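You operate a simulated robot arm through the tools that you are given. There is no shell and no other tool.

You run a simulated robot arm. Do the job below in one go: nothing can be reset, and whatever is moved stays where it is left.

Task
Slide the white case out to the ledge of the case tray and the green case one place forward.
Fine: slide the orange case forward out of the way first and back afterwards; lift none. Set down upright: what you pick out.
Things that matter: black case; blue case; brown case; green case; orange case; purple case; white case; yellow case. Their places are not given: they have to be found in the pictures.

It is judged by the outcome, as a careful person would: the job done as asked, and still so three seconds after it is handed in. It fails if anything else is knocked over, pushed out of place, dropped, spilled or broken.

Robot
A 6-joint arm with a three-finger gripper, fixed in place. Base frame: the origin is at the foot of the arm, x ahead of it, y to its left, z up. Units: mm, rad, N and s.
Its first joint turns from -2.897 to 2.897 rad. Payload 4.89 kg.
The TCP is the grasp point between the finger pads, 30 mm short of the fingertips. In the tool frame z runs along the fingers and y along their closing line. The gripper opens to 164 mm. The gripper's body begins 125 mm behind the TCP.
Orientation is that of the tool frame in the base frame, as a unit quaternion [w, x, y, z]. With the fingers straight down and closing along the base's y, the tool's x points along the base's -x, its y along +y and its z along -z.

Tools
- The arm moves only by the tool apply_moves. Its argument "commands" is a list of rows, each a list of 7 numbers: the shift along the base's x, y, z in m, then the turn, a rotation vector about the base's x, y, z in rad, then the closure, from 0 (fully open) to 1 (shut). In form: [[tx, ty, tz, rx, ry, rz, claw], ...]. A call has 1 to 20 rows; each row is the pose to reach, as a shift and turn from the pose commanded when the call began. Each row takes 0.2 s and may step no farther than 50 mm and 0.15 rad from the row before; otherwise, or with a gripper value out of range, the whole call is refused. A pose out of reach is approached as far as the arm can. The call stops where the force on the tool passes 40 N (or 10 N more than at its start, if that is more) or the arm is blocked; 0.2 s more then pass. Each finger travels about 108 mm/s and halts on what it meets, pressing with about 37 N; the grip force reading is that of the motor and also rises with nothing between the fingers. The clock runs only during rows and for 0.2 s after the last one: add rows that repeat a pose to give the fingers time. It gives the time, the measured TCP pose, the force on the tool (base axes), the opening and the grip force at its end, in the units of the frame above (readings bear some noise), with the torque about the TCP (base axes, N m) and any sound that the robot's microphone picked up, and new pictures: "show" is both (left out), scene, wrist or none.
- Cameras (640 x 400 px; columns grow to the right, rows downward): "scene" is fixed at [401.4, -649.6, 1355.6]; the picture's right is [0.85, -0.52, 0.00], its down [-0.23, -0.38, -0.89] and it looks along [0.47, 0.76, -0.45] (base axes); focal length 314 px, centre (320, 200). "wrist" rides on the gripper at [76, -2, -152] in the tool frame; the picture's right is [0.02, 1.00, 0.00], its down [-0.88, 0.02, -0.47] and it looks along [-0.47, 0.01, 0.88] (tool axes); focal length 247 px, centre (320, 200).
- raise_lower(by): slides the trunk up (or, below 0, down) by that many mm; the arm rides with it, the base frame stays. It gives what a move gives, with no picture.
- probe_pixels(camera, pixels): there is no depth. For up to 12 entries [column, row, z] of the newest picture of that camera ("zoom" is the newest enlarged one), the place [x, y] in the base frame at which the ray of that pixel passes the height z, good to about 2 mm. The clock stands still meanwhile.
- enlarge(camera, box): a new picture of the part [left, top, right, bottom] of that camera's present view, enlarged. The clock stands still meanwhile.
- close_job(): hands the job in; it is judged then, once.

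Unless the task says otherwise, let go and move clear before handing in.

The tools are called after "Call:" as name(argument=value, ...) on one line, values as JSON. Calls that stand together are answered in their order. apply_moves: Moves the arm, as the interface text tells. Its arguments: {"type":"object","properties":{"commands":{"type":"array","items":{"type":"array","items":{"type":"number"}}},"show":{"type":"string","enum":["both","scene","wrist","none"]}},"required":["commands"]} The other tools are called the same way: raise_lower (by) slides the trunk up or down; probe_pixels (camera, pixels) gives the place at which the rays of pixels pass given heights; enlarge (camera, box) takes an enlarged picture of a part of a camera's view; close_job () hands the job in.

At the start:

```text
clock: 0.0
ee_pos: [620.3, 128.7, 1087.2]
tcp_rot: [0.0, 0.0, 1.0, 0.0]
wrist_force: [-0.1, 0.0, -0.3]
ft_torque: [-0.01, 0.01, 0.0]
gripper_width: 164.2
grasp_force: 0.0
trunk travel left (down, up): [-225.0, 165.0]
```

scene: 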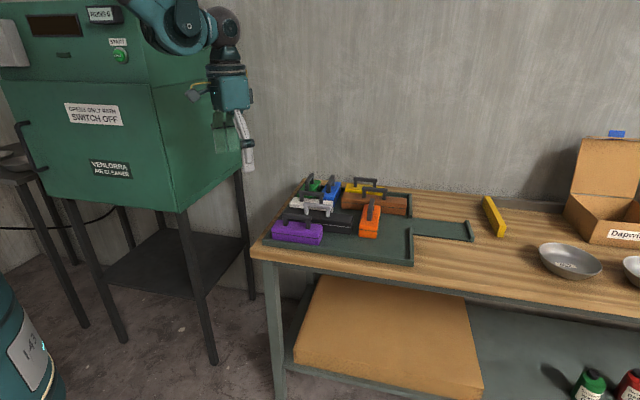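
wrist: 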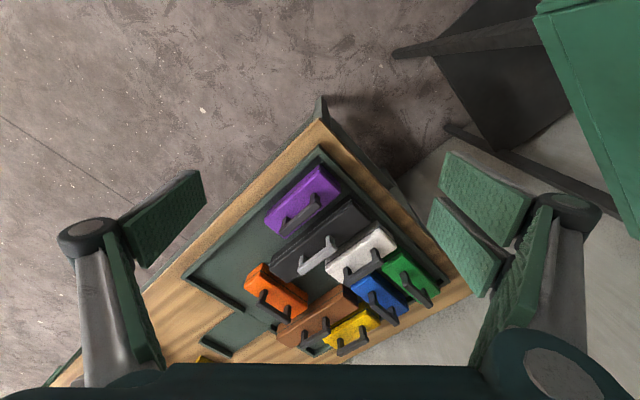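

The pictures show a tray of cases with handles around scene pixels (270-410, 180-260), with a ledge at about (440, 230). I'll enlarge both views to read the layout.

Call:
enlarge(camera="scene", box=[250, 160, 490, 280])

Call:
enlarge(camera="wrist", box=[160, 130, 480, 370])

```text
2.67 times, centred on (370, 220) of scene
```

zoom: 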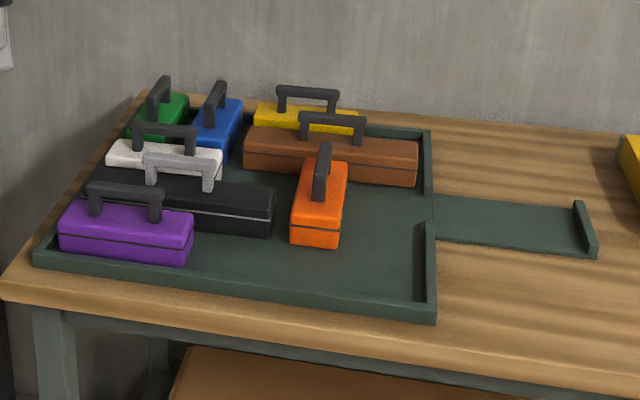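

```text
1.67 times, centred on (320, 250) of wrist
```

zoom: 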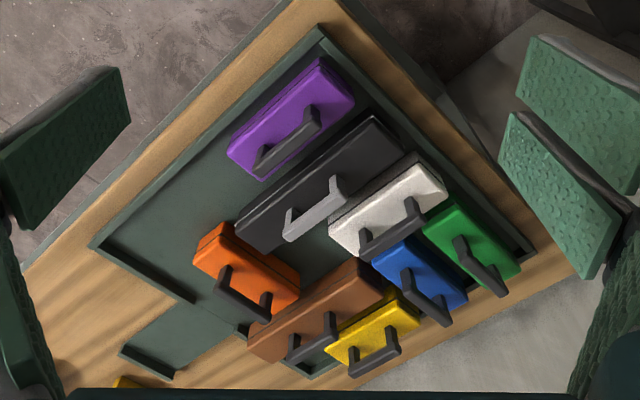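

The tray reads as a sliding grid: white's row leads to the ledge at zoom pixel (510, 220), and orange stands across it. I'll probe matching tray points in both cameras to find heights.

Call:
probe_pixels(camera="scene", pixels=[[413, 264, 700], [413, 264, 800], [413, 264, 900], [265, 245, 700], [265, 245, 800], [265, 245, 900], [320, 243, 800], [320, 243, 900]])

Call:
probe_pixels(camera="wrist", pixels=[[184, 279, 700], [184, 279, 800], [184, 279, 900], [320, 148, 700], [320, 148, 800], [320, 148, 900]])

```text
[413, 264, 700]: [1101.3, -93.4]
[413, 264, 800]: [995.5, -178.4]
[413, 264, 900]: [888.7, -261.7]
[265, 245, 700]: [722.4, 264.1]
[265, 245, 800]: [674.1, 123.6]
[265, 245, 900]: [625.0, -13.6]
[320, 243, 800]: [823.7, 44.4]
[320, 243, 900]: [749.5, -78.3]
```

```text
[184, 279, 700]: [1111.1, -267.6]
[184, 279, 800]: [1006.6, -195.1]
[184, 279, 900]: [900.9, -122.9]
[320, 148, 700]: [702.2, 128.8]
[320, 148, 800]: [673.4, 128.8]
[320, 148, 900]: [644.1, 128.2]
```

The tray rim lies near z = 800 mm. I'll enlarge further to get accurate corners.

Call:
enlarge(camera="scene", box=[260, 170, 380, 245])

Call:
enlarge(camera="scene", box=[360, 190, 488, 270])

Call:
enlarge(camera="wrist", box=[240, 150, 448, 280])

Call:
enlarge(camera="wrist", box=[180, 240, 388, 370])

```text
5.33 times, centred on (320, 208) of scene
```

zoom: 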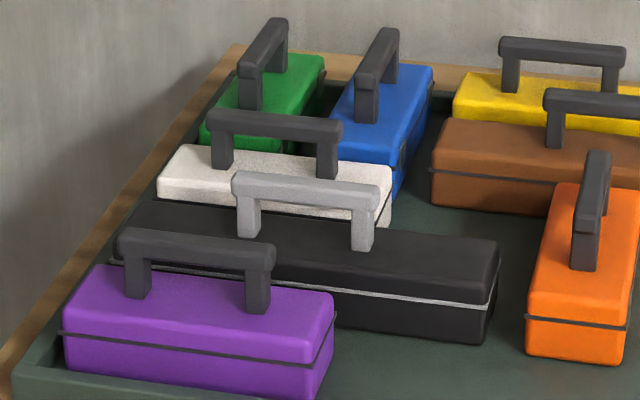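

```text
5.00 times, centred on (424, 230) of scene
```

zoom: 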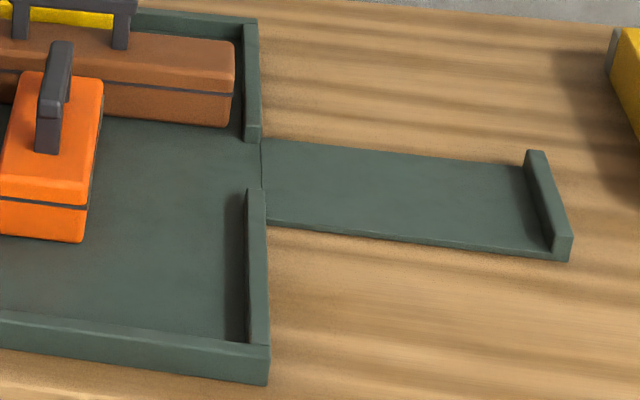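

```text
3.08 times, centred on (344, 215) of wrist
```

zoom: 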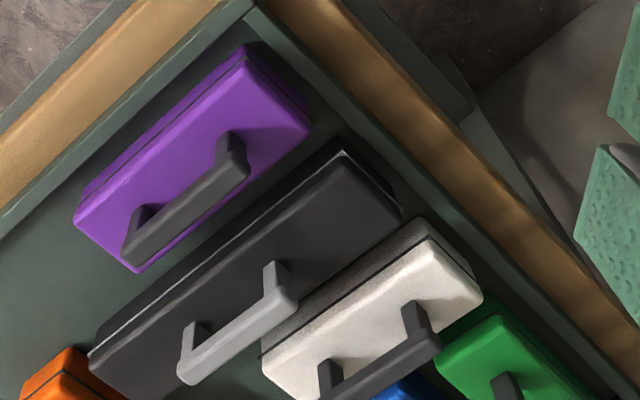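

```text
3.08 times, centred on (284, 305) of wrist
```

zoom: 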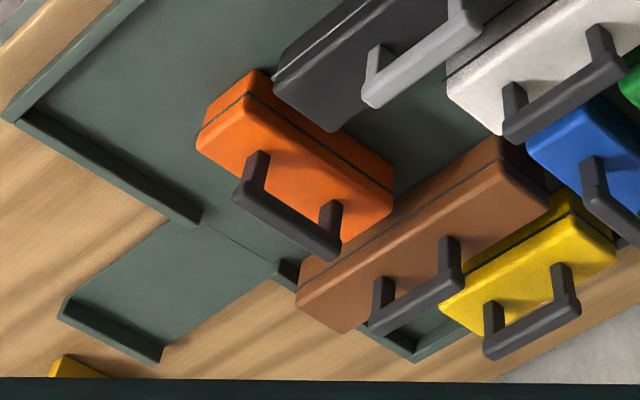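

I'll triangulate the front right corner, ledge end, and handles from both cameras.

Call:
probe_pixels(camera="scene", pixels=[[414, 259.2, 800], [262.3, 239.4, 800], [474.4, 237.4, 800], [468.6, 220, 800], [312, 194.2, 870], [312, 194.2, 890], [371, 203, 870], [371, 203, 890], [412.2, 218, 780], [413.3, 234, 780], [412.2, 218, 790], [413.3, 234, 790]])

Call:
probe_pixels(camera="wrist", pixels=[[181.6, 277.4, 800], [321.2, 150.6, 800], [198.8, 342.4, 800], [232, 357.6, 800], [365, 270, 870], [365, 270, 890], [275, 312, 870], [275, 312, 890], [245, 312, 780], [269, 331, 780], [245, 312, 790], [269, 331, 790]])

```text
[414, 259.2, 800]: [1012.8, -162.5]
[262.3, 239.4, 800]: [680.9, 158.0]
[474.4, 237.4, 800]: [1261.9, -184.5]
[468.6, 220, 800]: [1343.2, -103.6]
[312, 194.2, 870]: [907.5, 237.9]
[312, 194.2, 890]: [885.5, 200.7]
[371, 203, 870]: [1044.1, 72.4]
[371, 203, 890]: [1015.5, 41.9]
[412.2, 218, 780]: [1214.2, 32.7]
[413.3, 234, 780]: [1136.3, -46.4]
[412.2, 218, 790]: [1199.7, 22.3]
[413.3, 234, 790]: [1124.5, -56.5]
```

```text
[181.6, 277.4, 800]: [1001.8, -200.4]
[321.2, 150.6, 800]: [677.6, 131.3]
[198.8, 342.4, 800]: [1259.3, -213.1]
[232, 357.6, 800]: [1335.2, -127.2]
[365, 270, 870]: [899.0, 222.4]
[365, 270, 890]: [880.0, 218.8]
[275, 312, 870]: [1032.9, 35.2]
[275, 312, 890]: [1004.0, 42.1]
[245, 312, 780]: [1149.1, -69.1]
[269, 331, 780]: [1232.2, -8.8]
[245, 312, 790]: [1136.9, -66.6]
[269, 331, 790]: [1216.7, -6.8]
```

The two cameras agree on a 5x5 grid. The rim top is at about z 822, the tray axes sit at 45° (u toward the ledge = [0.71,-0.71], v backward = [0.71,0.71]), and the pitch is about 83 mm. Orange's handle is near (1010, 42) and white's near (894, 221). I'll go above orange with yaw +45° to test reach and get a closer view.

Call:
apply_moves(commands=[[0.035, -0.01, 0, 0, 0, 0.1, 0], [0.07, -0.02, 0, 0, 0, 0.2, 0.1], [0.105, -0.03, 0, 0, 0, 0.3, 0.2], [0.14, -0.04, 0, 0, 0, 0.4, 0.3], [0.175, -0.05, 0, 0, 0, 0.5, 0.4], [0.21, -0.06, 0, 0, 0, 0.6, 0.5], [0.245, -0.07, 0, 0, 0, 0.7, 0.6], [0.28, -0.08, 0, 0, 0, 0.7854, 0.6], [0.31, -0.1, 0, 0, 0, 0.7854, 0.6], [0.31, -0.1, 0, 0, 0, 0.7854, 0.6]])

```text
clock: 2.2
ee_pos: [931.6, 25.8, 1086.0]
tcp_rot: [0.0, -0.383, 0.924, 0.0]
wrist_force: [1.1, -0.3, -0.3]
ft_torque: [0.03, 0.09, -0.01]
gripper_width: 65.5
grasp_force: 0.1
trunk travel left (down, up): [-225.0, 165.0]
```

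scene: 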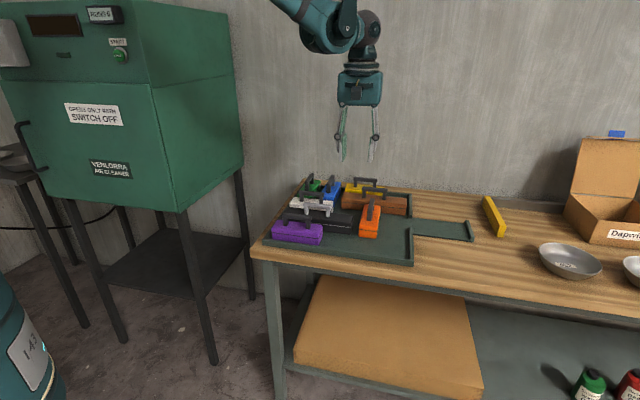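
wrist: 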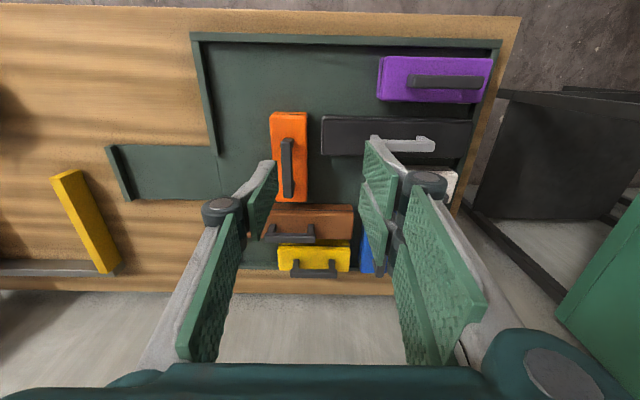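

The yaw of 45° aligns the wrist view with the tray. I'll enlarge it to measure.

Call:
enlarge(camera="wrist", box=[180, 20, 520, 290])

Call:
probe_pixels(camera="wrist", pixels=[[191, 34, 822], [500, 40, 822], [108, 146, 822], [127, 200, 822], [287, 142, 890], [287, 194, 890], [287, 168, 890], [216, 156, 822], [290, 112, 855], [290, 202, 855], [322, 116, 855], [471, 118, 855]])

Call:
probe_pixels(camera="scene", pixels=[[371, 203, 880], [371, 203, 885], [371, 203, 895]])

```text
1.48 times, centred on (350, 155) of wrist
```

zoom: 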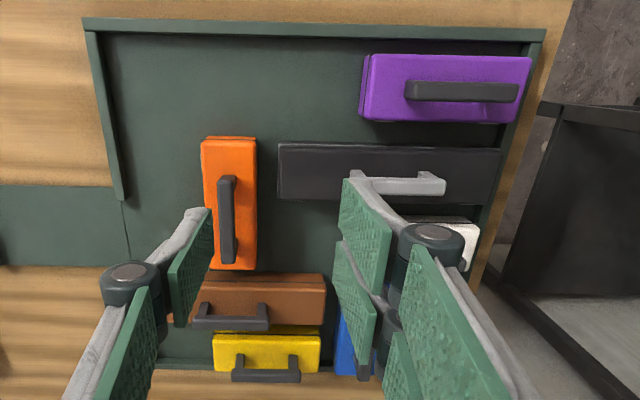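

```text
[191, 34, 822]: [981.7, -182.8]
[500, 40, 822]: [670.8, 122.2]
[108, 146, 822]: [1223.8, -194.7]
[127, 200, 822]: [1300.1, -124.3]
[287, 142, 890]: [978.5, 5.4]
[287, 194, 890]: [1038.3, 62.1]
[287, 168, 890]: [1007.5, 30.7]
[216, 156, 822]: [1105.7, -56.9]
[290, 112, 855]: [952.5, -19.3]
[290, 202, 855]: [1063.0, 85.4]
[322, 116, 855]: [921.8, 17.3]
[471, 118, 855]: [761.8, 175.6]
```

```text
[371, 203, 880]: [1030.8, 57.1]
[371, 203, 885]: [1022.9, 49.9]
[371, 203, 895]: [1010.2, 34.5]
```

Orange's handle spans about (978, 5) to (1038, 62) at z 890, centre near (1008, 33). I'll test whether the arm reaches a point above it with the tool down.

Call:
apply_moves(commands=[[0.025, 0.0, -0.03, 0, 0, 0.7854, 0.6], [0.05, 0.002, -0.06, 0, 0, 0.7854, 0.6], [0.076, 0.005, -0.09, 0, 0, 0.7854, 0.6], [0.076, 0.005, -0.09, 0, 0, 0.7854, 0.6]])

```text
refused: row 1 steps farther than a row can; nothing moved
```

The turn is measured from the pose at the start of the call, so it should be zero here. Resending.

Call:
apply_moves(commands=[[0.025, 0.0, -0.03, 0, 0, 0, 0.6], [0.05, 0.002, -0.06, 0, 0, 0, 0.6], [0.076, 0.005, -0.09, 0, 0, 0, 0.6], [0.076, 0.005, -0.09, 0, 0, 0, 0.6]])

```text
clock: 3.2
ee_pos: [1008.7, 35.8, 995.5]
tcp_rot: [0.0, -0.383, 0.924, 0.0]
wrist_force: [0.3, 0.1, -1.5]
ft_torque: [0.01, 0.14, -0.02]
gripper_width: 65.8
grasp_force: 0.0
trunk travel left (down, up): [-225.0, 165.0]
```

scene: 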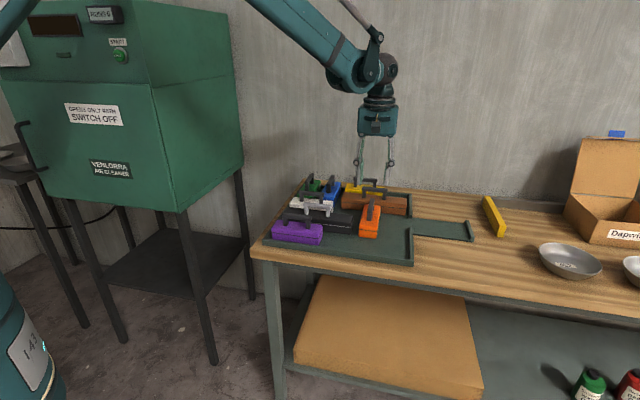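
wrist: 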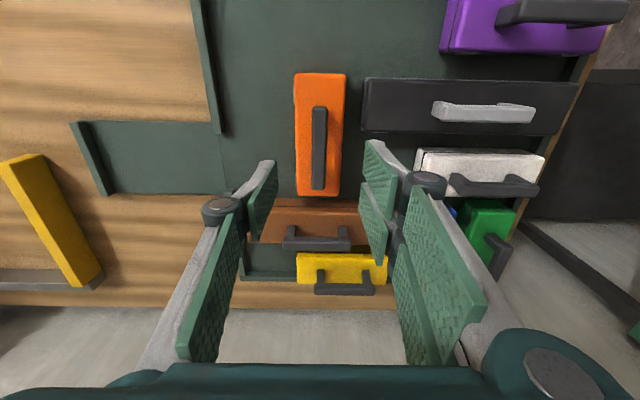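

The arm reached it. Now I'll refine the orange, white and green handle positions from this closer view.

Call:
probe_pixels(camera="wrist", pixels=[[319, 107, 890], [318, 190, 890], [319, 107, 880], [318, 190, 880], [454, 186, 885], [537, 187, 885], [433, 111, 885], [534, 113, 885], [298, 195, 855], [295, 73, 855], [416, 172, 855], [545, 156, 855]])

Call:
enlarge(camera="wrist", box=[240, 60, 400, 210])

Call:
enlarge(camera="scene", box=[330, 120, 430, 250])

```text
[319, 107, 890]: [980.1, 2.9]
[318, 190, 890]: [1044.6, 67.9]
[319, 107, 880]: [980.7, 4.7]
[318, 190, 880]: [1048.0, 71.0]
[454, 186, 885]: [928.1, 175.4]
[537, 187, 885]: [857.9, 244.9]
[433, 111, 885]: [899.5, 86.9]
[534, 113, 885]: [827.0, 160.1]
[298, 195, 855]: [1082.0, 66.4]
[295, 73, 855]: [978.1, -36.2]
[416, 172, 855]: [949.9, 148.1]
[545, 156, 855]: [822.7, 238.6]
```

```text
2.67 times, centred on (320, 135) of wrist
```

zoom: 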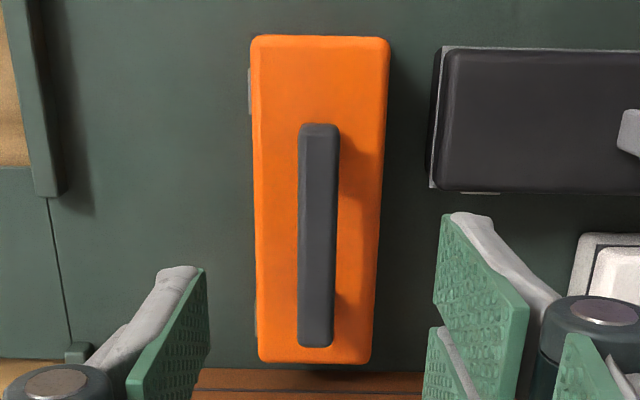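

```text
3.08 times, centred on (380, 185) of scene
```

zoom: 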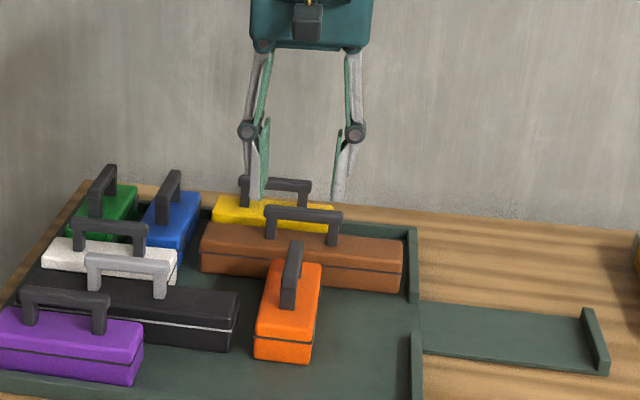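

I'll cross-check the handle height from the scene view.

Call:
probe_pixels(camera="scene", pixels=[[370.9, 205.1, 880], [370.9, 205.1, 890], [370.9, 205.1, 900], [311.5, 193, 880], [311.5, 193, 890], [311.5, 193, 900]])

```text
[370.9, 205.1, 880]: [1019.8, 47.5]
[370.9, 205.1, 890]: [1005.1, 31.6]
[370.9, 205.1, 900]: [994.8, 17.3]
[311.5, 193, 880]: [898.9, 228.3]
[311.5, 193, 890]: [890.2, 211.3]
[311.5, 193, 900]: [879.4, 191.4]
```

Orange's handle top is at about z 888, centred near (1012, 36). I'll descend to TCP z of about 894 with the fingers straddling the bar.

Call:
apply_moves(commands=[[0.002, 0.0, -0.03, 0, 0, 0, 0.6], [0.003, 0.0, -0.06, 0, 0, 0, 0.65], [0.003, 0.0, -0.085, 0, 0, 0, 0.7], [0.003, 0.0, -0.1, 0, 0, 0, 0.75], [0.003, 0.0, -0.1, 0, 0, 0, 0.75]])

```text
clock: 4.4
ee_pos: [1009.2, 35.3, 895.8]
tcp_rot: [0.001, -0.382, 0.924, 0.001]
wrist_force: [0.2, 0.2, 0.4]
ft_torque: [0.04, 0.01, 0.0]
gripper_width: 41.0
grasp_force: 0.2
trunk travel left (down, up): [-225.0, 165.0]
```

scene: 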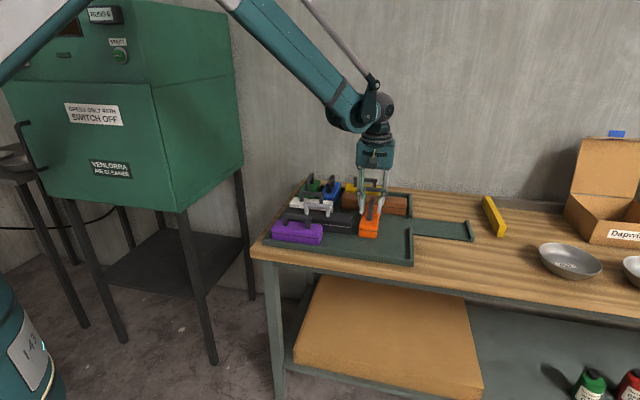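
wrist: 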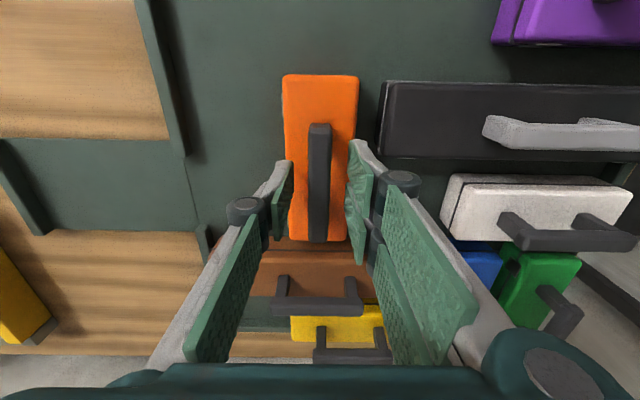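

The bar (columns 309-330) is centred between the fingers at columns 292 and 350. Closing on it.

Call:
apply_moves(commands=[[0, 0, 0, 0, 0, 0, 0.85], [0, 0, 0, 0, 0, 0, 0.95], [0, 0, 0, 0, 0, 0, 0.95], [0, 0, 0, 0, 0, 0, 0.95]])

```text
clock: 5.4
ee_pos: [1009.1, 34.8, 897.1]
tcp_rot: [0.0, -0.382, 0.924, 0.0]
wrist_force: [-0.9, 1.0, -0.1]
ft_torque: [-0.02, 0.25, -0.05]
gripper_width: 15.4
grasp_force: 37.2
trunk travel left (down, up): [-225.0, 165.0]
```

scene: 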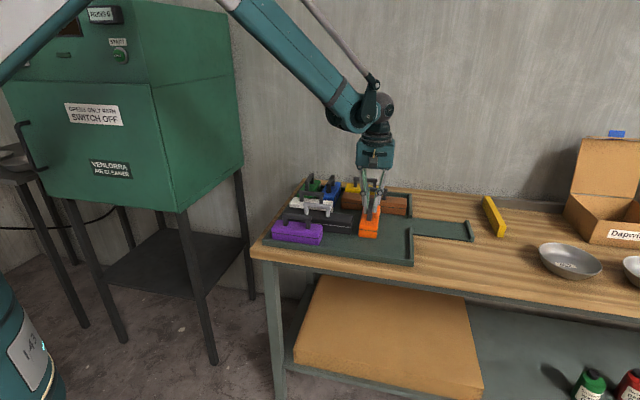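
wrist: 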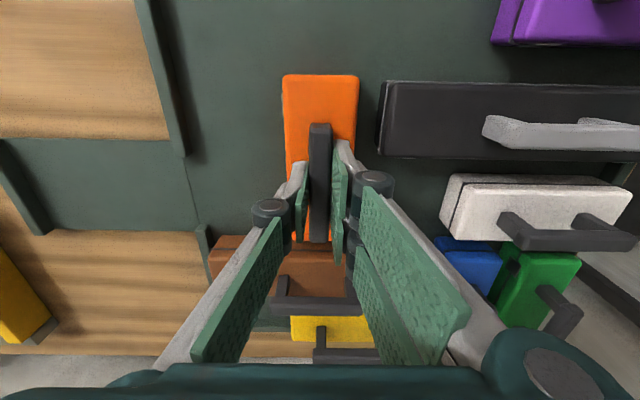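

The grip is firm at 15.4 mm wide. I'll slide orange forward (-v) by about 80 mm at constant height.

Call:
apply_moves(commands=[[-0.008, -0.008, 0, 0, 0, 0, 0.95], [-0.018, -0.018, 0, 0, 0, 0, 0.95], [-0.028, -0.028, 0, 0, 0, 0, 0.95], [-0.038, -0.038, 0, 0, 0, 0, 0.95], [-0.048, -0.048, 0, 0, 0, 0, 0.95], [-0.0555, -0.0555, 0, 0, 0, 0, 0.95], [-0.0555, -0.0555, 0, 0, 0, 0, 0.95]])

```text
clock: 7.0
ee_pos: [954.6, -22.6, 896.9]
tcp_rot: [0.001, -0.383, 0.924, 0.0]
wrist_force: [-0.5, 0.8, 0.6]
ft_torque: [-0.13, 0.23, -0.04]
gripper_width: 15.3
grasp_force: 37.1
trunk travel left (down, up): [-225.0, 165.0]
```

scene: 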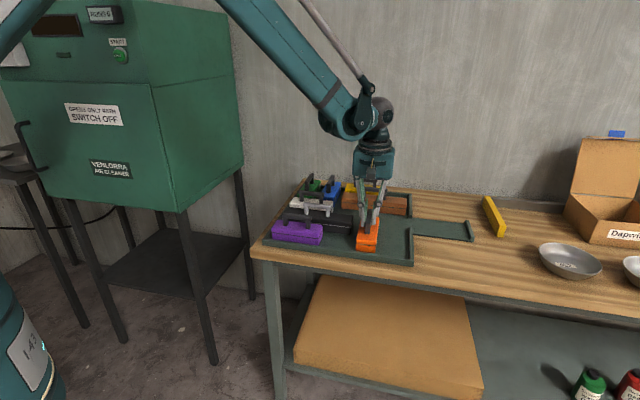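
wrist: 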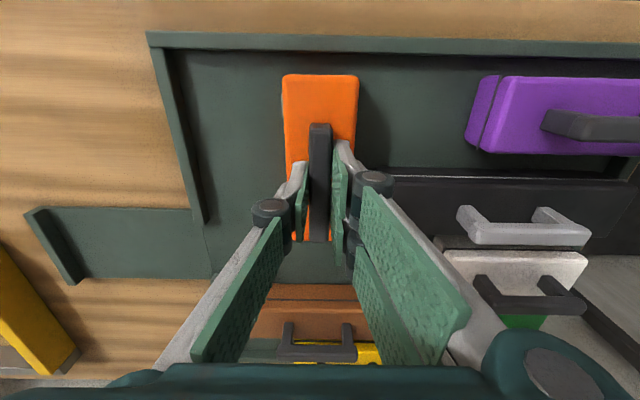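

Orange moved forward and row 2 looks clear. I'll let go, rise, then turn to yaw -45° and go above the white case's handle.

Call:
apply_moves(commands=[[0, 0, 0, 0, 0, 0, 0.75], [0, 0, 0, 0, 0, 0, 0.75], [0, 0, 0.03, 0, 0, 0, 0.75], [0, 0, 0.07, 0, 0, 0, 0.75], [0, 0, 0.1, 0, 0, 0, 0.7], [-0.005, 0.02, 0.1, 0, 0, -0.14, 0.7], [-0.01, 0.04, 0.1, 0, 0, -0.28, 0.7], [-0.016, 0.06, 0.1, 0, 0, -0.42, 0.7], [-0.021, 0.08, 0.1, 0, 0, -0.56, 0.7], [-0.026, 0.1, 0.1, 0, 0, -0.7, 0.7], [-0.031, 0.12, 0.1, 0, 0, -0.84, 0.7], [-0.036, 0.14, 0.1, 0, 0, -0.98, 0.7], [-0.041, 0.16, 0.1, 0, 0, -1.12, 0.7], [-0.047, 0.18, 0.1, 0, 0, -1.26, 0.7], [-0.052, 0.2, 0.1, 0, 0, -1.4, 0.7], [-0.057, 0.22, 0.1, 0, 0, -1.54, 0.7], [-0.061, 0.236, 0.1, 0, 0, -1.5708, 0.7], [-0.061, 0.236, 0.1, 0, 0, -1.5708, 0.7]])

```text
clock: 10.8
ee_pos: [894.6, 214.8, 996.5]
tcp_rot: [0.0, 0.383, 0.924, 0.0]
wrist_force: [0.1, 0.2, -0.7]
ft_torque: [0.0, -0.02, 0.0]
gripper_width: 49.3
grasp_force: 0.1
trunk travel left (down, up): [-225.0, 165.0]
```

scene: 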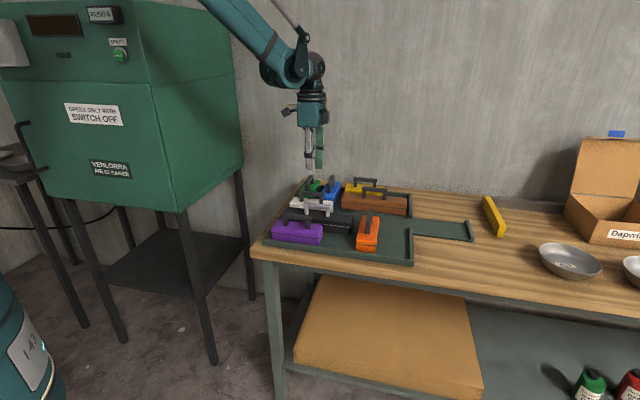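
wrist: 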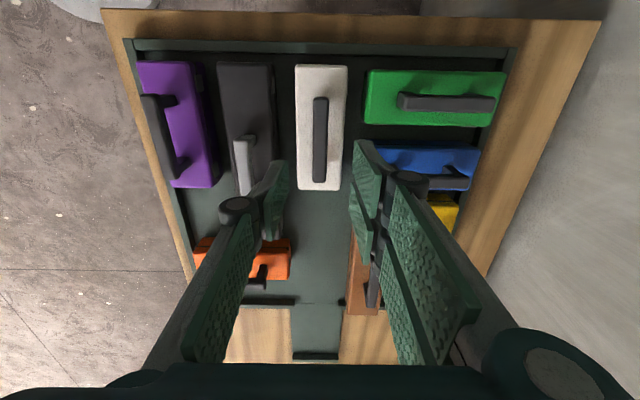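

White's handle (rows 97-183, column 320) is nearly centred. I'll probe it, green's handle and the lane edges.

Call:
probe_pixels(camera="wrist", pixels=[[320, 97, 888], [320, 183, 888], [398, 101, 888], [494, 105, 888], [296, 66, 860], [347, 66, 860], [297, 190, 860], [342, 190, 860], [292, 300, 822], [346, 300, 822], [239, 240, 860], [290, 242, 860]])

Call:
enlarge(camera="wrist", box=[220, 180, 420, 370])

Call:
enlarge(camera="wrist", box=[270, 40, 520, 200])

```text
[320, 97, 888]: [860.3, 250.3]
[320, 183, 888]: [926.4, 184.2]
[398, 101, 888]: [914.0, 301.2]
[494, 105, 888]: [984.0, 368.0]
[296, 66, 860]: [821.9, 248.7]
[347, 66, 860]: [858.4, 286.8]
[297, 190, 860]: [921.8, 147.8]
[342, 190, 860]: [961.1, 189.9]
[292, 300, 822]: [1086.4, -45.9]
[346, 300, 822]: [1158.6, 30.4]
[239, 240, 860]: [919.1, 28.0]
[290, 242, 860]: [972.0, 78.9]
```

```text
2.11 times, centred on (320, 275) of wrist
```

zoom: 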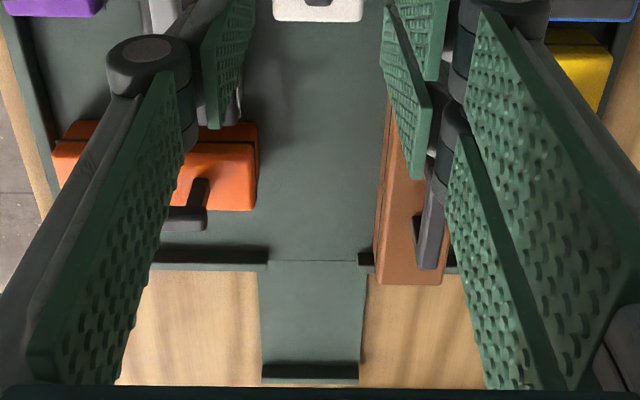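

```text
2.50 times, centred on (395, 120) of wrist
```

zoom: 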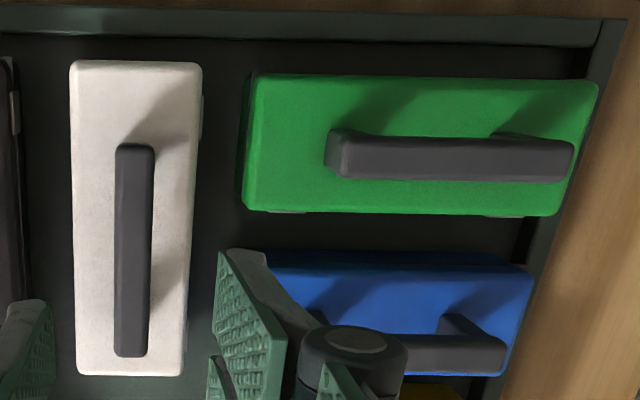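

White's handle centre is (893, 217). I'll first gain reach for the ledge at radius of about 1150-1200 mm by raising the tool 200 mm and lowering the trunk 225 mm.

Call:
apply_moves(commands=[[0, 0, 0.04, 0, 0, 0, 0.7], [0, 0, 0.08, 0, 0, 0, 0.7], [0, 0, 0.12, 0, 0, 0, 0.7], [0, 0, 0.16, 0, 0, 0, 0.7], [0, 0, 0.2, 0, 0, 0, 0.7], [0, 0, 0.2, 0, 0, 0, 0.7]], show="none")

Call:
raise_lower(by=-200)

Call:
apply_moves(commands=[[0, 0, 0, 0, 0, 0, 0.7]])

```text
clock: 12.2
ee_pos: [893.0, 212.3, 1194.1]
tcp_rot: [0.0, 0.383, 0.924, 0.0]
wrist_force: [-0.9, 0.0, 0.5]
ft_torque: [0.02, -0.07, 0.0]
gripper_width: 49.2
grasp_force: 0.1
trunk travel left (down, up): [-225.0, 165.0]
```

```text
clock: 14.4
ee_pos: [892.6, 213.1, 993.4]
tcp_rot: [0.0, 0.383, 0.924, -0.001]
wrist_force: [-0.3, 0.1, -0.5]
ft_torque: [-0.01, -0.03, -0.02]
gripper_width: 49.3
grasp_force: 0.1
trunk travel left (down, up): [-25.0, 365.0]
```

```text
clock: 14.8
ee_pos: [893.7, 213.4, 992.6]
tcp_rot: [0.0, 0.382, 0.924, 0.0]
wrist_force: [-0.2, -0.3, 1.4]
ft_torque: [0.01, -0.02, 0.0]
gripper_width: 49.3
grasp_force: 0.1
trunk travel left (down, up): [-25.0, 365.0]
```

scene: 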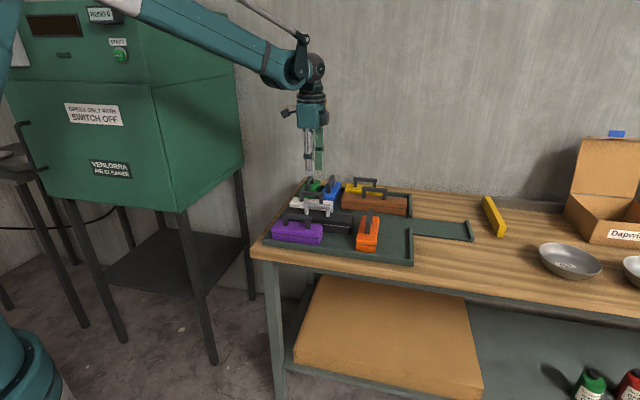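
wrist: 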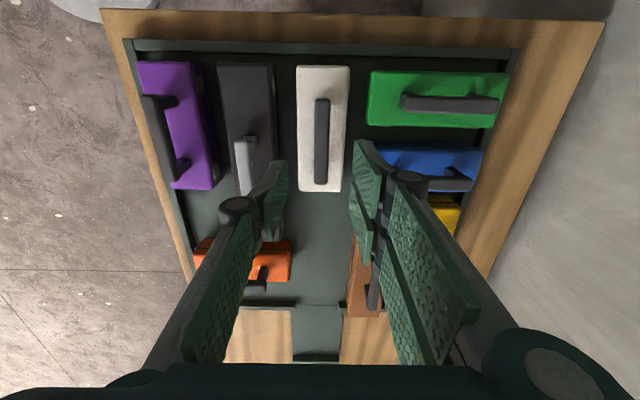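

The trunk is down and the forearm is now nearly level. I'll test the tool-down reach along white's lane, high above the cases.

Call:
apply_moves(commands=[[0.03, -0.03, 0, 0, 0, 0, 0.7], [0.06, -0.06, 0, 0, 0, 0, 0.7], [0.09, -0.09, 0, 0, 0, 0, 0.7], [0.12, -0.12, 0, 0, 0, 0, 0.7], [0.15, -0.15, 0, 0, 0, 0, 0.7], [0.18, -0.18, 0, 0, 0, 0, 0.7], [0.21, -0.21, 0, 0, 0, 0, 0.7], [0.21, -0.21, 0, 0, 0, 0, 0.7]])

```text
clock: 16.6
ee_pos: [1101.3, 3.5, 991.3]
tcp_rot: [0.0, 0.383, 0.924, 0.0]
wrist_force: [0.2, -0.5, 0.0]
ft_torque: [0.01, 0.0, 0.01]
gripper_width: 49.3
grasp_force: 0.0
trunk travel left (down, up): [-25.0, 365.0]
```

scene: 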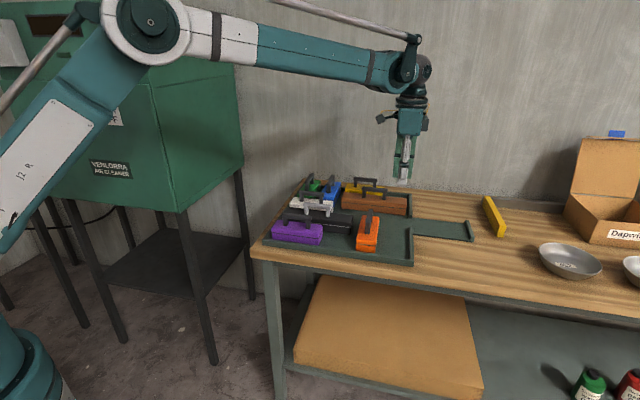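
wrist: 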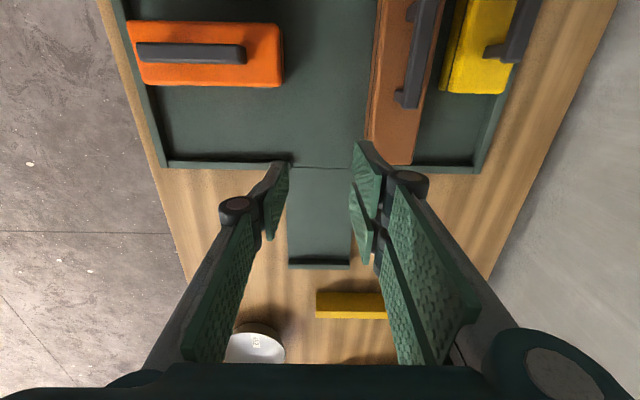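

It reaches 1101 with a well-bent elbow. I'll continue to above the ledge at about (1195, -90).

Call:
apply_moves(commands=[[0.03, -0.03, 0, 0, 0, 0, 0.7], [0.06, -0.06, 0, 0, 0, 0, 0.7], [0.095, -0.095, 0, 0, 0, 0, 0.7], [0.095, -0.095, 0, 0, 0, 0, 0.7]])

Call:
probe_pixels(camera="wrist", pixels=[[320, 200, 805]])

```text
clock: 17.6
ee_pos: [1199.5, -92.8, 991.8]
tcp_rot: [0.0, 0.383, 0.924, 0.0]
wrist_force: [0.7, 1.0, -0.4]
ft_torque: [0.0, -0.05, -0.01]
gripper_width: 49.5
grasp_force: 0.0
trunk travel left (down, up): [-25.0, 365.0]
```

scene: 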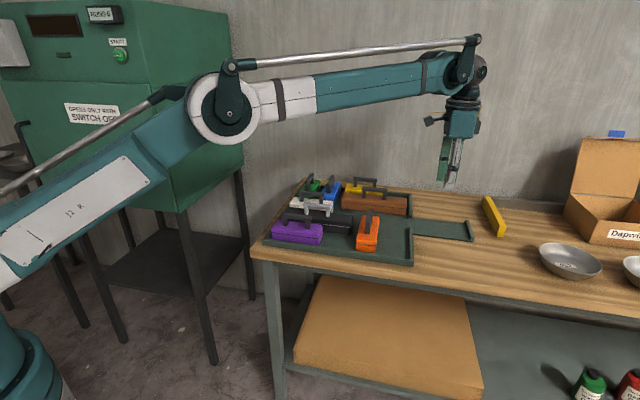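
wrist: 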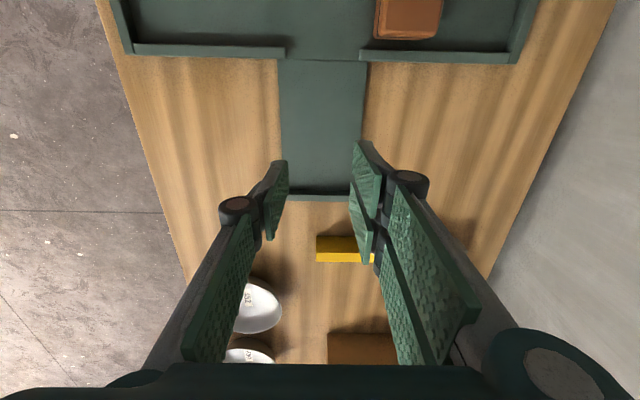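

```text
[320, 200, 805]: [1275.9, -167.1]
```

The reach is fine. I'll measure the ledge here.

Call:
enlarge(camera="wrist", box=[240, 30, 400, 230])

Call:
probe_pixels(camera="wrist", pixels=[[280, 60, 808], [367, 61, 808], [286, 188, 808], [354, 188, 808], [320, 186, 815], [320, 195, 822], [320, 201, 822], [285, 50, 822], [362, 50, 822], [320, 187, 822], [320, 60, 808]])

```text
2.00 times, centred on (320, 130) of wrist
```

zoom: 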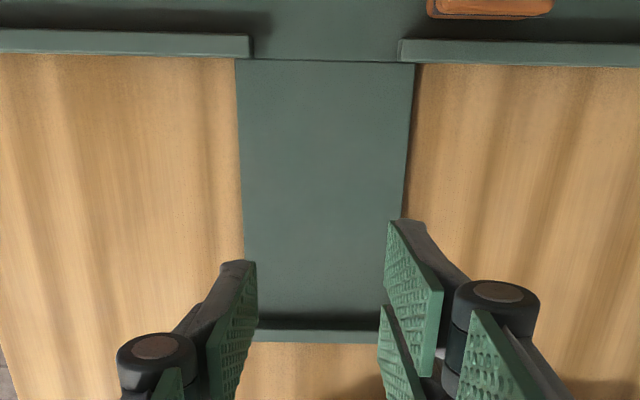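

```text
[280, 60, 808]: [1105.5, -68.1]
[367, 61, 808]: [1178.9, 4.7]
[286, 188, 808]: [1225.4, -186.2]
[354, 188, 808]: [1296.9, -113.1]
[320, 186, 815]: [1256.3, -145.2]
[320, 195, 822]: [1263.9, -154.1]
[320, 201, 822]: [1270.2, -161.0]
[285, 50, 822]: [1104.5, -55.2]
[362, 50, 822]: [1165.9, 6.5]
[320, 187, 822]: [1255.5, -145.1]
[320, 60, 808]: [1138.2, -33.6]
```

The ledge runs u = 830-1003 with its centre at v = 785, so white's centre should go to u of about 915 (from 478). I'll return to white and descend onto its handle.

Call:
apply_moves(commands=[[-0.033, 0.033, 0, 0, 0, 0, 0.7], [-0.066, 0.066, 0, 0, 0, 0, 0.7], [-0.1, 0.1, 0, 0, 0, 0, 0.7], [-0.134, 0.134, 0, 0, 0, 0, 0.7], [-0.168, 0.168, 0, 0, 0, 0, 0.7], [-0.202, 0.202, 0, 0, 0, 0, 0.7], [-0.236, 0.236, 0, 0, 0, 0, 0.7], [-0.27, 0.27, 0, 0, 0, 0, 0.7], [-0.306, 0.307, 0, 0, 0, 0, 0.7], [-0.306, 0.309, 0, 0, 0, 0, 0.75], [-0.306, 0.309, -0.03, 0, 0, 0, 0.75], [-0.306, 0.309, -0.06, 0, 0, 0, 0.75], [-0.306, 0.309, -0.08, 0, 0, 0, 0.75], [-0.306, 0.309, -0.095, 0, 0, 0, 0.75], [-0.306, 0.309, -0.095, 0, 0, 0, 0.75]])

```text
refused: row 9 steps farther than a row can; nothing moved
```

Row 9 was slightly over the step limit, so I'm spreading the steps more evenly.

Call:
apply_moves(commands=[[-0.033, 0.033, 0, 0, 0, 0, 0.7], [-0.066, 0.066, 0, 0, 0, 0, 0.7], [-0.1, 0.1, 0, 0, 0, 0, 0.7], [-0.134, 0.134, 0, 0, 0, 0, 0.7], [-0.168, 0.168, 0, 0, 0, 0, 0.7], [-0.202, 0.202, 0, 0, 0, 0, 0.7], [-0.236, 0.236, 0, 0, 0, 0, 0.7], [-0.27, 0.27, 0, 0, 0, 0, 0.7], [-0.295, 0.297, 0, 0, 0, 0, 0.7], [-0.306, 0.309, 0, 0, 0, 0, 0.75], [-0.306, 0.309, -0.03, 0, 0, 0, 0.75], [-0.306, 0.309, -0.06, 0, 0, 0, 0.75], [-0.306, 0.309, -0.08, 0, 0, 0, 0.75], [-0.306, 0.309, -0.095, 0, 0, 0, 0.75], [-0.306, 0.309, -0.095, 0, 0, 0, 0.75]])

```text
clock: 20.8
ee_pos: [893.2, 217.0, 898.6]
tcp_rot: [0.0, 0.383, 0.924, 0.0]
wrist_force: [0.0, 0.1, 0.7]
ft_torque: [-0.01, 0.0, 0.01]
gripper_width: 41.0
grasp_force: 0.0
trunk travel left (down, up): [-25.0, 365.0]
```

scene: 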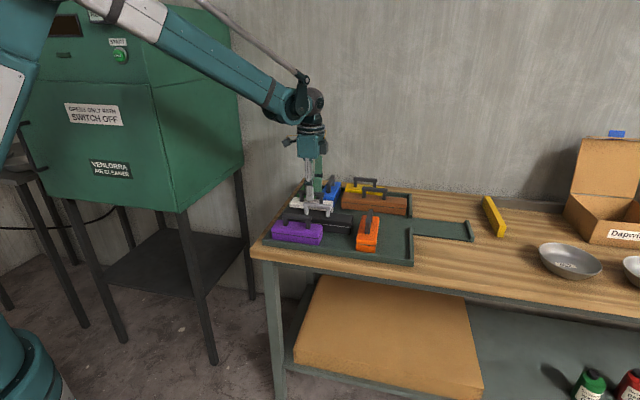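
wrist: 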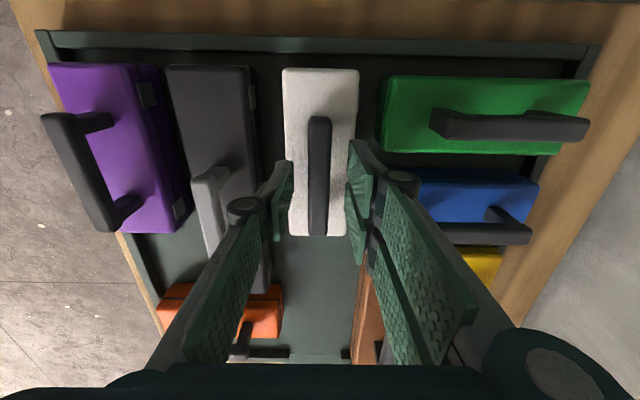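

The handle is centred between the fingers. Closing on it.

Call:
apply_moves(commands=[[0, 0, -0.001, 0, 0, 0, 0.85], [0, 0, -0.001, 0, 0, 0, 0.95], [0, 0, -0.001, 0, 0, 0, 0.95], [0, 0, -0.001, 0, 0, 0, 0.95]], show="wrist")

```text
clock: 21.8
ee_pos: [892.5, 216.6, 897.5]
tcp_rot: [0.0, 0.383, 0.924, 0.001]
wrist_force: [0.1, 0.0, 0.8]
ft_torque: [0.1, -0.09, 0.06]
gripper_width: 15.2
grasp_force: 37.3
trunk travel left (down, up): [-25.0, 365.0]
```

wrist: 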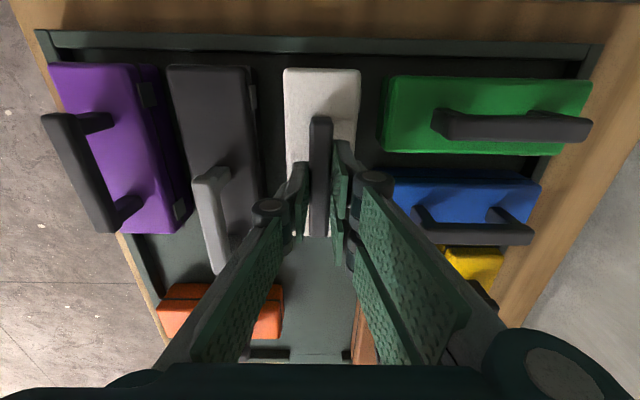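

White is gripped. I'll slide it along +u by the first 200 mm.

Call:
apply_moves(commands=[[0.008, -0.008, 0, 0, 0, 0, 0.95], [0.022, -0.022, 0, 0, 0, 0, 0.95], [0.036, -0.036, 0, 0, 0, 0, 0.95], [0.05, -0.05, 0, 0, 0, 0, 0.95], [0.064, -0.064, 0, 0, 0, 0, 0.95], [0.078, -0.078, 0, 0, 0, 0, 0.95], [0.092, -0.092, 0, 0, 0, 0, 0.95], [0.106, -0.106, 0, 0, 0, 0, 0.95], [0.12, -0.12, 0, 0, 0, 0, 0.95], [0.134, -0.134, 0, 0, 0, 0, 0.95], [0.1414, -0.1414, 0, 0, 0, 0, 0.95]])

```text
clock: 24.2
ee_pos: [1035.8, 75.4, 899.0]
tcp_rot: [0.0, 0.383, 0.924, 0.0]
wrist_force: [-0.6, 0.2, 0.3]
ft_torque: [-0.06, -0.07, 0.0]
gripper_width: 15.3
grasp_force: 37.1
trunk travel left (down, up): [-25.0, 365.0]
```

scene: 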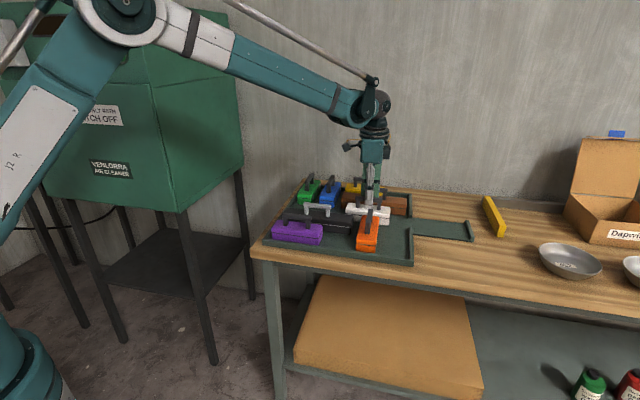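
wrist: 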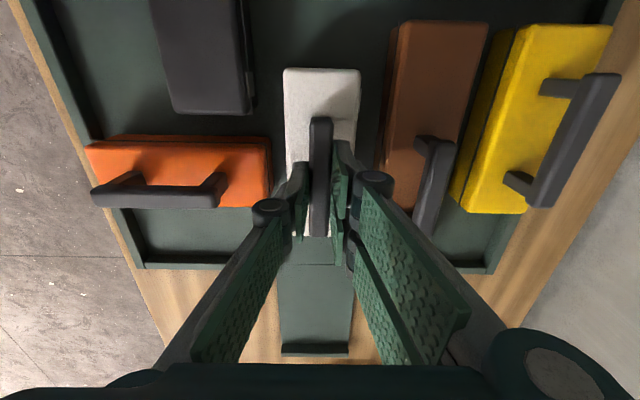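

White passed orange and brown with clear gaps on both sides. I'll continue through the opening.

Call:
apply_moves(commands=[[0.008, -0.008, 0, 0, 0, 0, 0.95], [0.022, -0.022, 0, 0, 0, 0, 0.95], [0.036, -0.036, 0, 0, 0, 0, 0.95], [0.05, -0.05, 0, 0, 0, 0, 0.95], [0.064, -0.064, 0, 0, 0, 0, 0.95], [0.078, -0.078, 0, 0, 0, 0, 0.95], [0.092, -0.092, 0, 0, 0, 0, 0.95], [0.106, -0.106, 0, 0, 0, 0, 0.95], [0.12, -0.12, 0, 0, 0, 0, 0.95], [0.134, -0.134, 0, 0, 0, 0, 0.95], [0.148, -0.148, 0, 0, 0, 0, 0.95], [0.148, -0.148, 0, 0, 0, 0, 0.95]])

```text
clock: 26.8
ee_pos: [1181.4, -72.8, 897.7]
tcp_rot: [0.0, 0.383, 0.924, 0.0]
wrist_force: [0.9, 0.3, -0.5]
ft_torque: [-0.06, -0.21, 0.03]
gripper_width: 15.3
grasp_force: 37.4
trunk travel left (down, up): [-25.0, 365.0]
```

scene: 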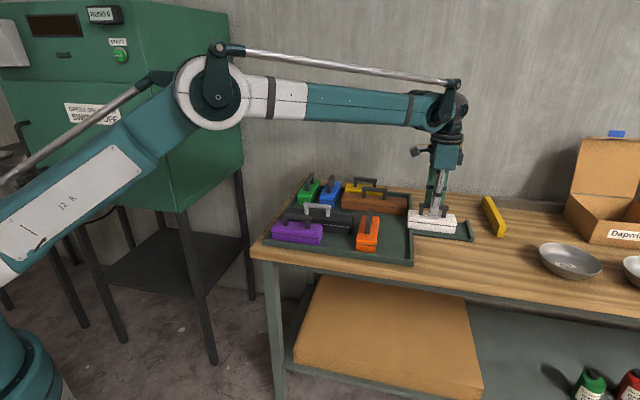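
wrist: 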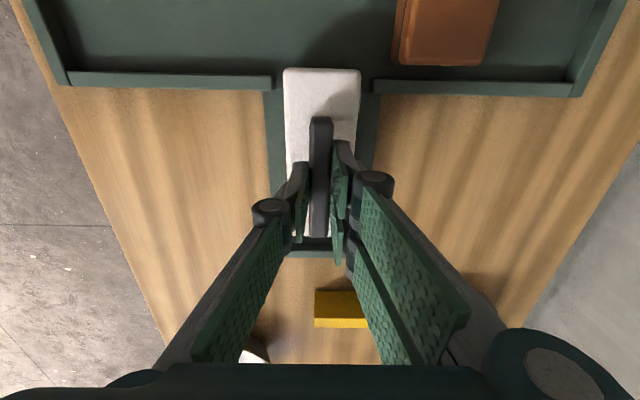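

The white tail still overlaps the rim line (rows 68-90). About 27 mm more puts it centrally on the ledge.

Call:
apply_moves(commands=[[0.007, -0.007, 0, 0, 0, 0, 0.95], [0.014, -0.014, 0, 0, 0, 0, 0.95], [0.0195, -0.0195, 0, 0, 0, 0, 0.95], [0.0195, -0.0195, 0, 0, 0, 0, 0.95]])

Call:
enlarge(camera="scene", box=[380, 180, 490, 260])

Call:
enlarge(camera="wrist", box=[240, 50, 400, 270])

```text
clock: 27.8
ee_pos: [1202.6, -91.0, 897.4]
tcp_rot: [0.0, 0.383, 0.924, -0.001]
wrist_force: [-0.2, 1.8, 3.4]
ft_torque: [0.15, -0.21, 0.15]
gripper_width: 15.1
grasp_force: 37.2
trunk travel left (down, up): [-25.0, 365.0]
```

scene: 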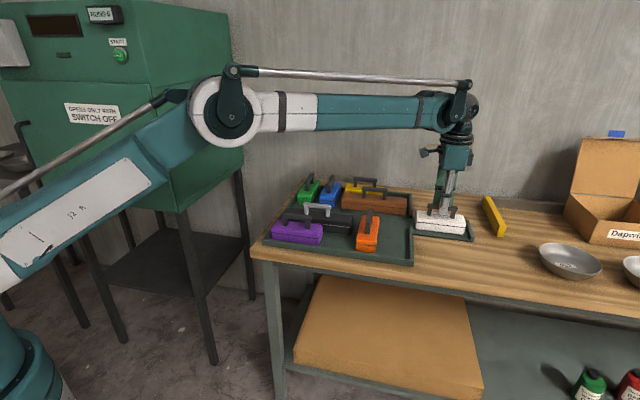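
wrist: 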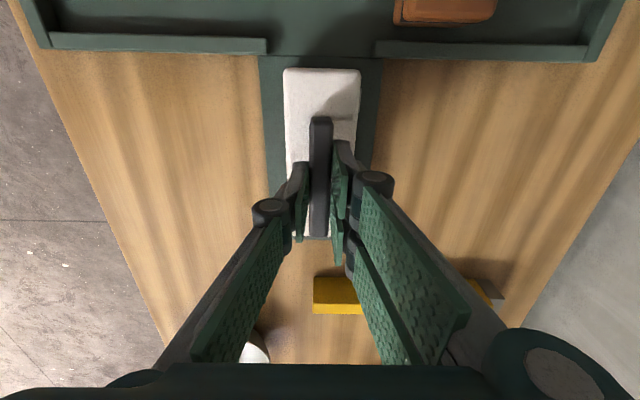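

```text
5.00 times, centred on (435, 220) of scene
```

zoom: 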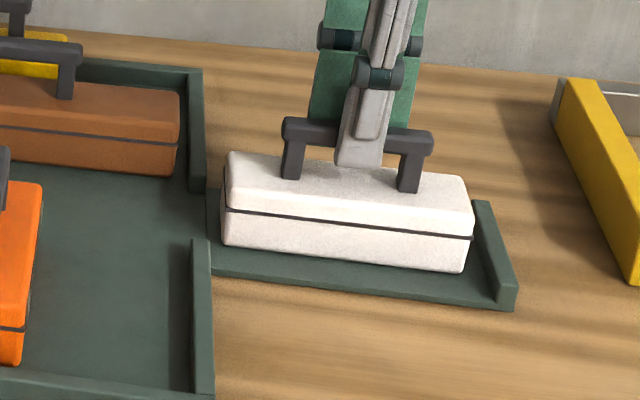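

```text
1.82 times, centred on (320, 160) of wrist
```

zoom: 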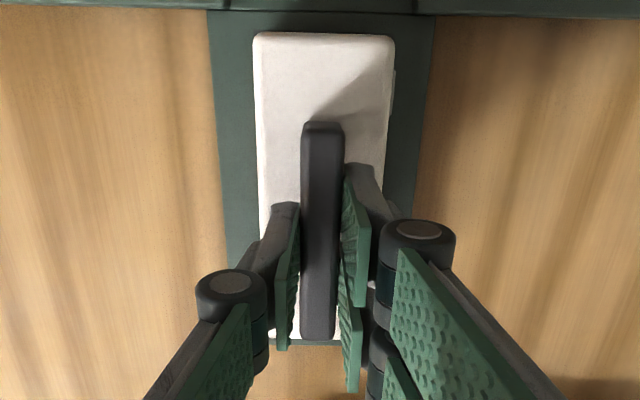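

White sits wholly on the ledge, clear of both the rim line and the stop. I'll release it, rise and travel to above green's handle at about (949, 335) with yaw +45°.

Call:
apply_moves(commands=[[0, 0, 0, 0, 0, 0, 0.85], [0, 0, 0, 0, 0, 0, 0.75], [0, 0, 0, 0, 0, 0, 0.75], [0, 0, 0.03, 0, 0, 0, 0.75], [0, 0, 0.07, 0, 0, 0, 0.75], [0, 0, 0.11, 0, 0, 0, 0.75], [-0.02, 0.034, 0.11, 0, 0, 0.12, 0.75], [-0.04, 0.067, 0.11, 0, 0, 0.25, 0.75], [-0.06, 0.1, 0.11, 0, 0, 0.38, 0.75], [-0.08, 0.134, 0.11, 0, 0, 0.51, 0.75], [-0.1, 0.168, 0.11, 0, 0, 0.64, 0.75], [-0.12, 0.202, 0.11, 0, 0, 0.77, 0.75], [-0.14, 0.236, 0.11, 0, 0, 0.9, 0.75], [-0.16, 0.27, 0.11, 0, 0, 1.03, 0.75], [-0.18, 0.303, 0.11, 0, 0, 1.16, 0.75], [-0.2, 0.336, 0.11, 0, 0, 1.3, 0.75], [-0.22, 0.37, 0.11, 0, 0, 1.44, 0.75], [-0.24, 0.403, 0.11, 0, 0, 1.5708, 0.75], [-0.2525, 0.425, 0.11, 0, 0, 1.5708, 0.75], [-0.2525, 0.425, 0.11, 0, 0, 1.5708, 0.75]])

```text
clock: 32.0
ee_pos: [950.2, 331.4, 1008.8]
tcp_rot: [0.0, -0.383, 0.924, 0.0]
wrist_force: [0.3, -0.6, 0.0]
ft_torque: [0.02, 0.05, 0.02]
gripper_width: 40.9
grasp_force: 0.0
trunk travel left (down, up): [-25.0, 365.0]
```

scene: 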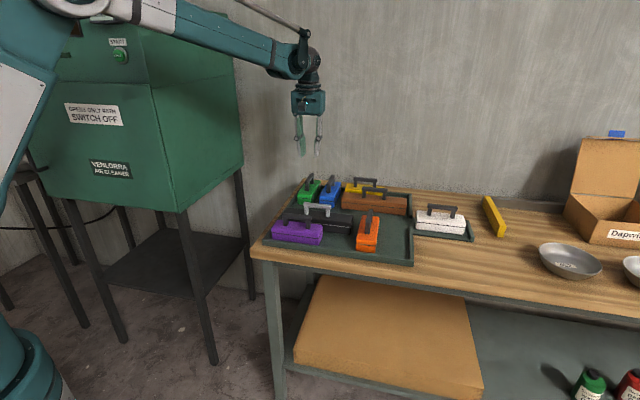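
wrist: 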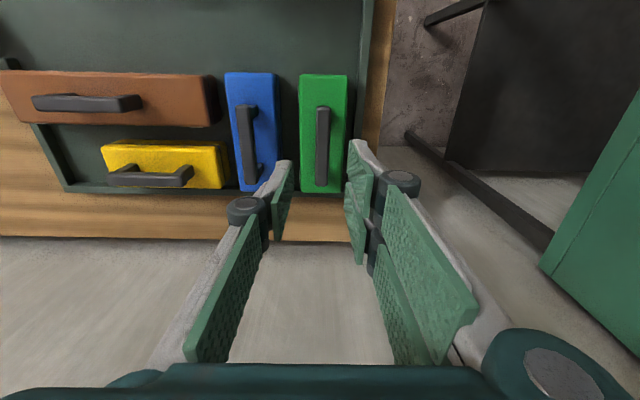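

Green's handle (column 322, rows 106-184) is almost under the tool. I'll probe it.

Call:
probe_pixels(camera="wrist", pixels=[[322, 106, 888], [322, 185, 888], [300, 75, 860], [347, 76, 860], [301, 191, 860], [343, 192, 860], [226, 73, 860], [374, 74, 822]])

```text
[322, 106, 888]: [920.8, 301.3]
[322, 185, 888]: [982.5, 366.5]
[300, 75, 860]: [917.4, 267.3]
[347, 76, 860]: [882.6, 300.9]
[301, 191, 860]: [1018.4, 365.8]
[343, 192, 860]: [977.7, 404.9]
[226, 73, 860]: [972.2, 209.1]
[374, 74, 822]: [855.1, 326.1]
```

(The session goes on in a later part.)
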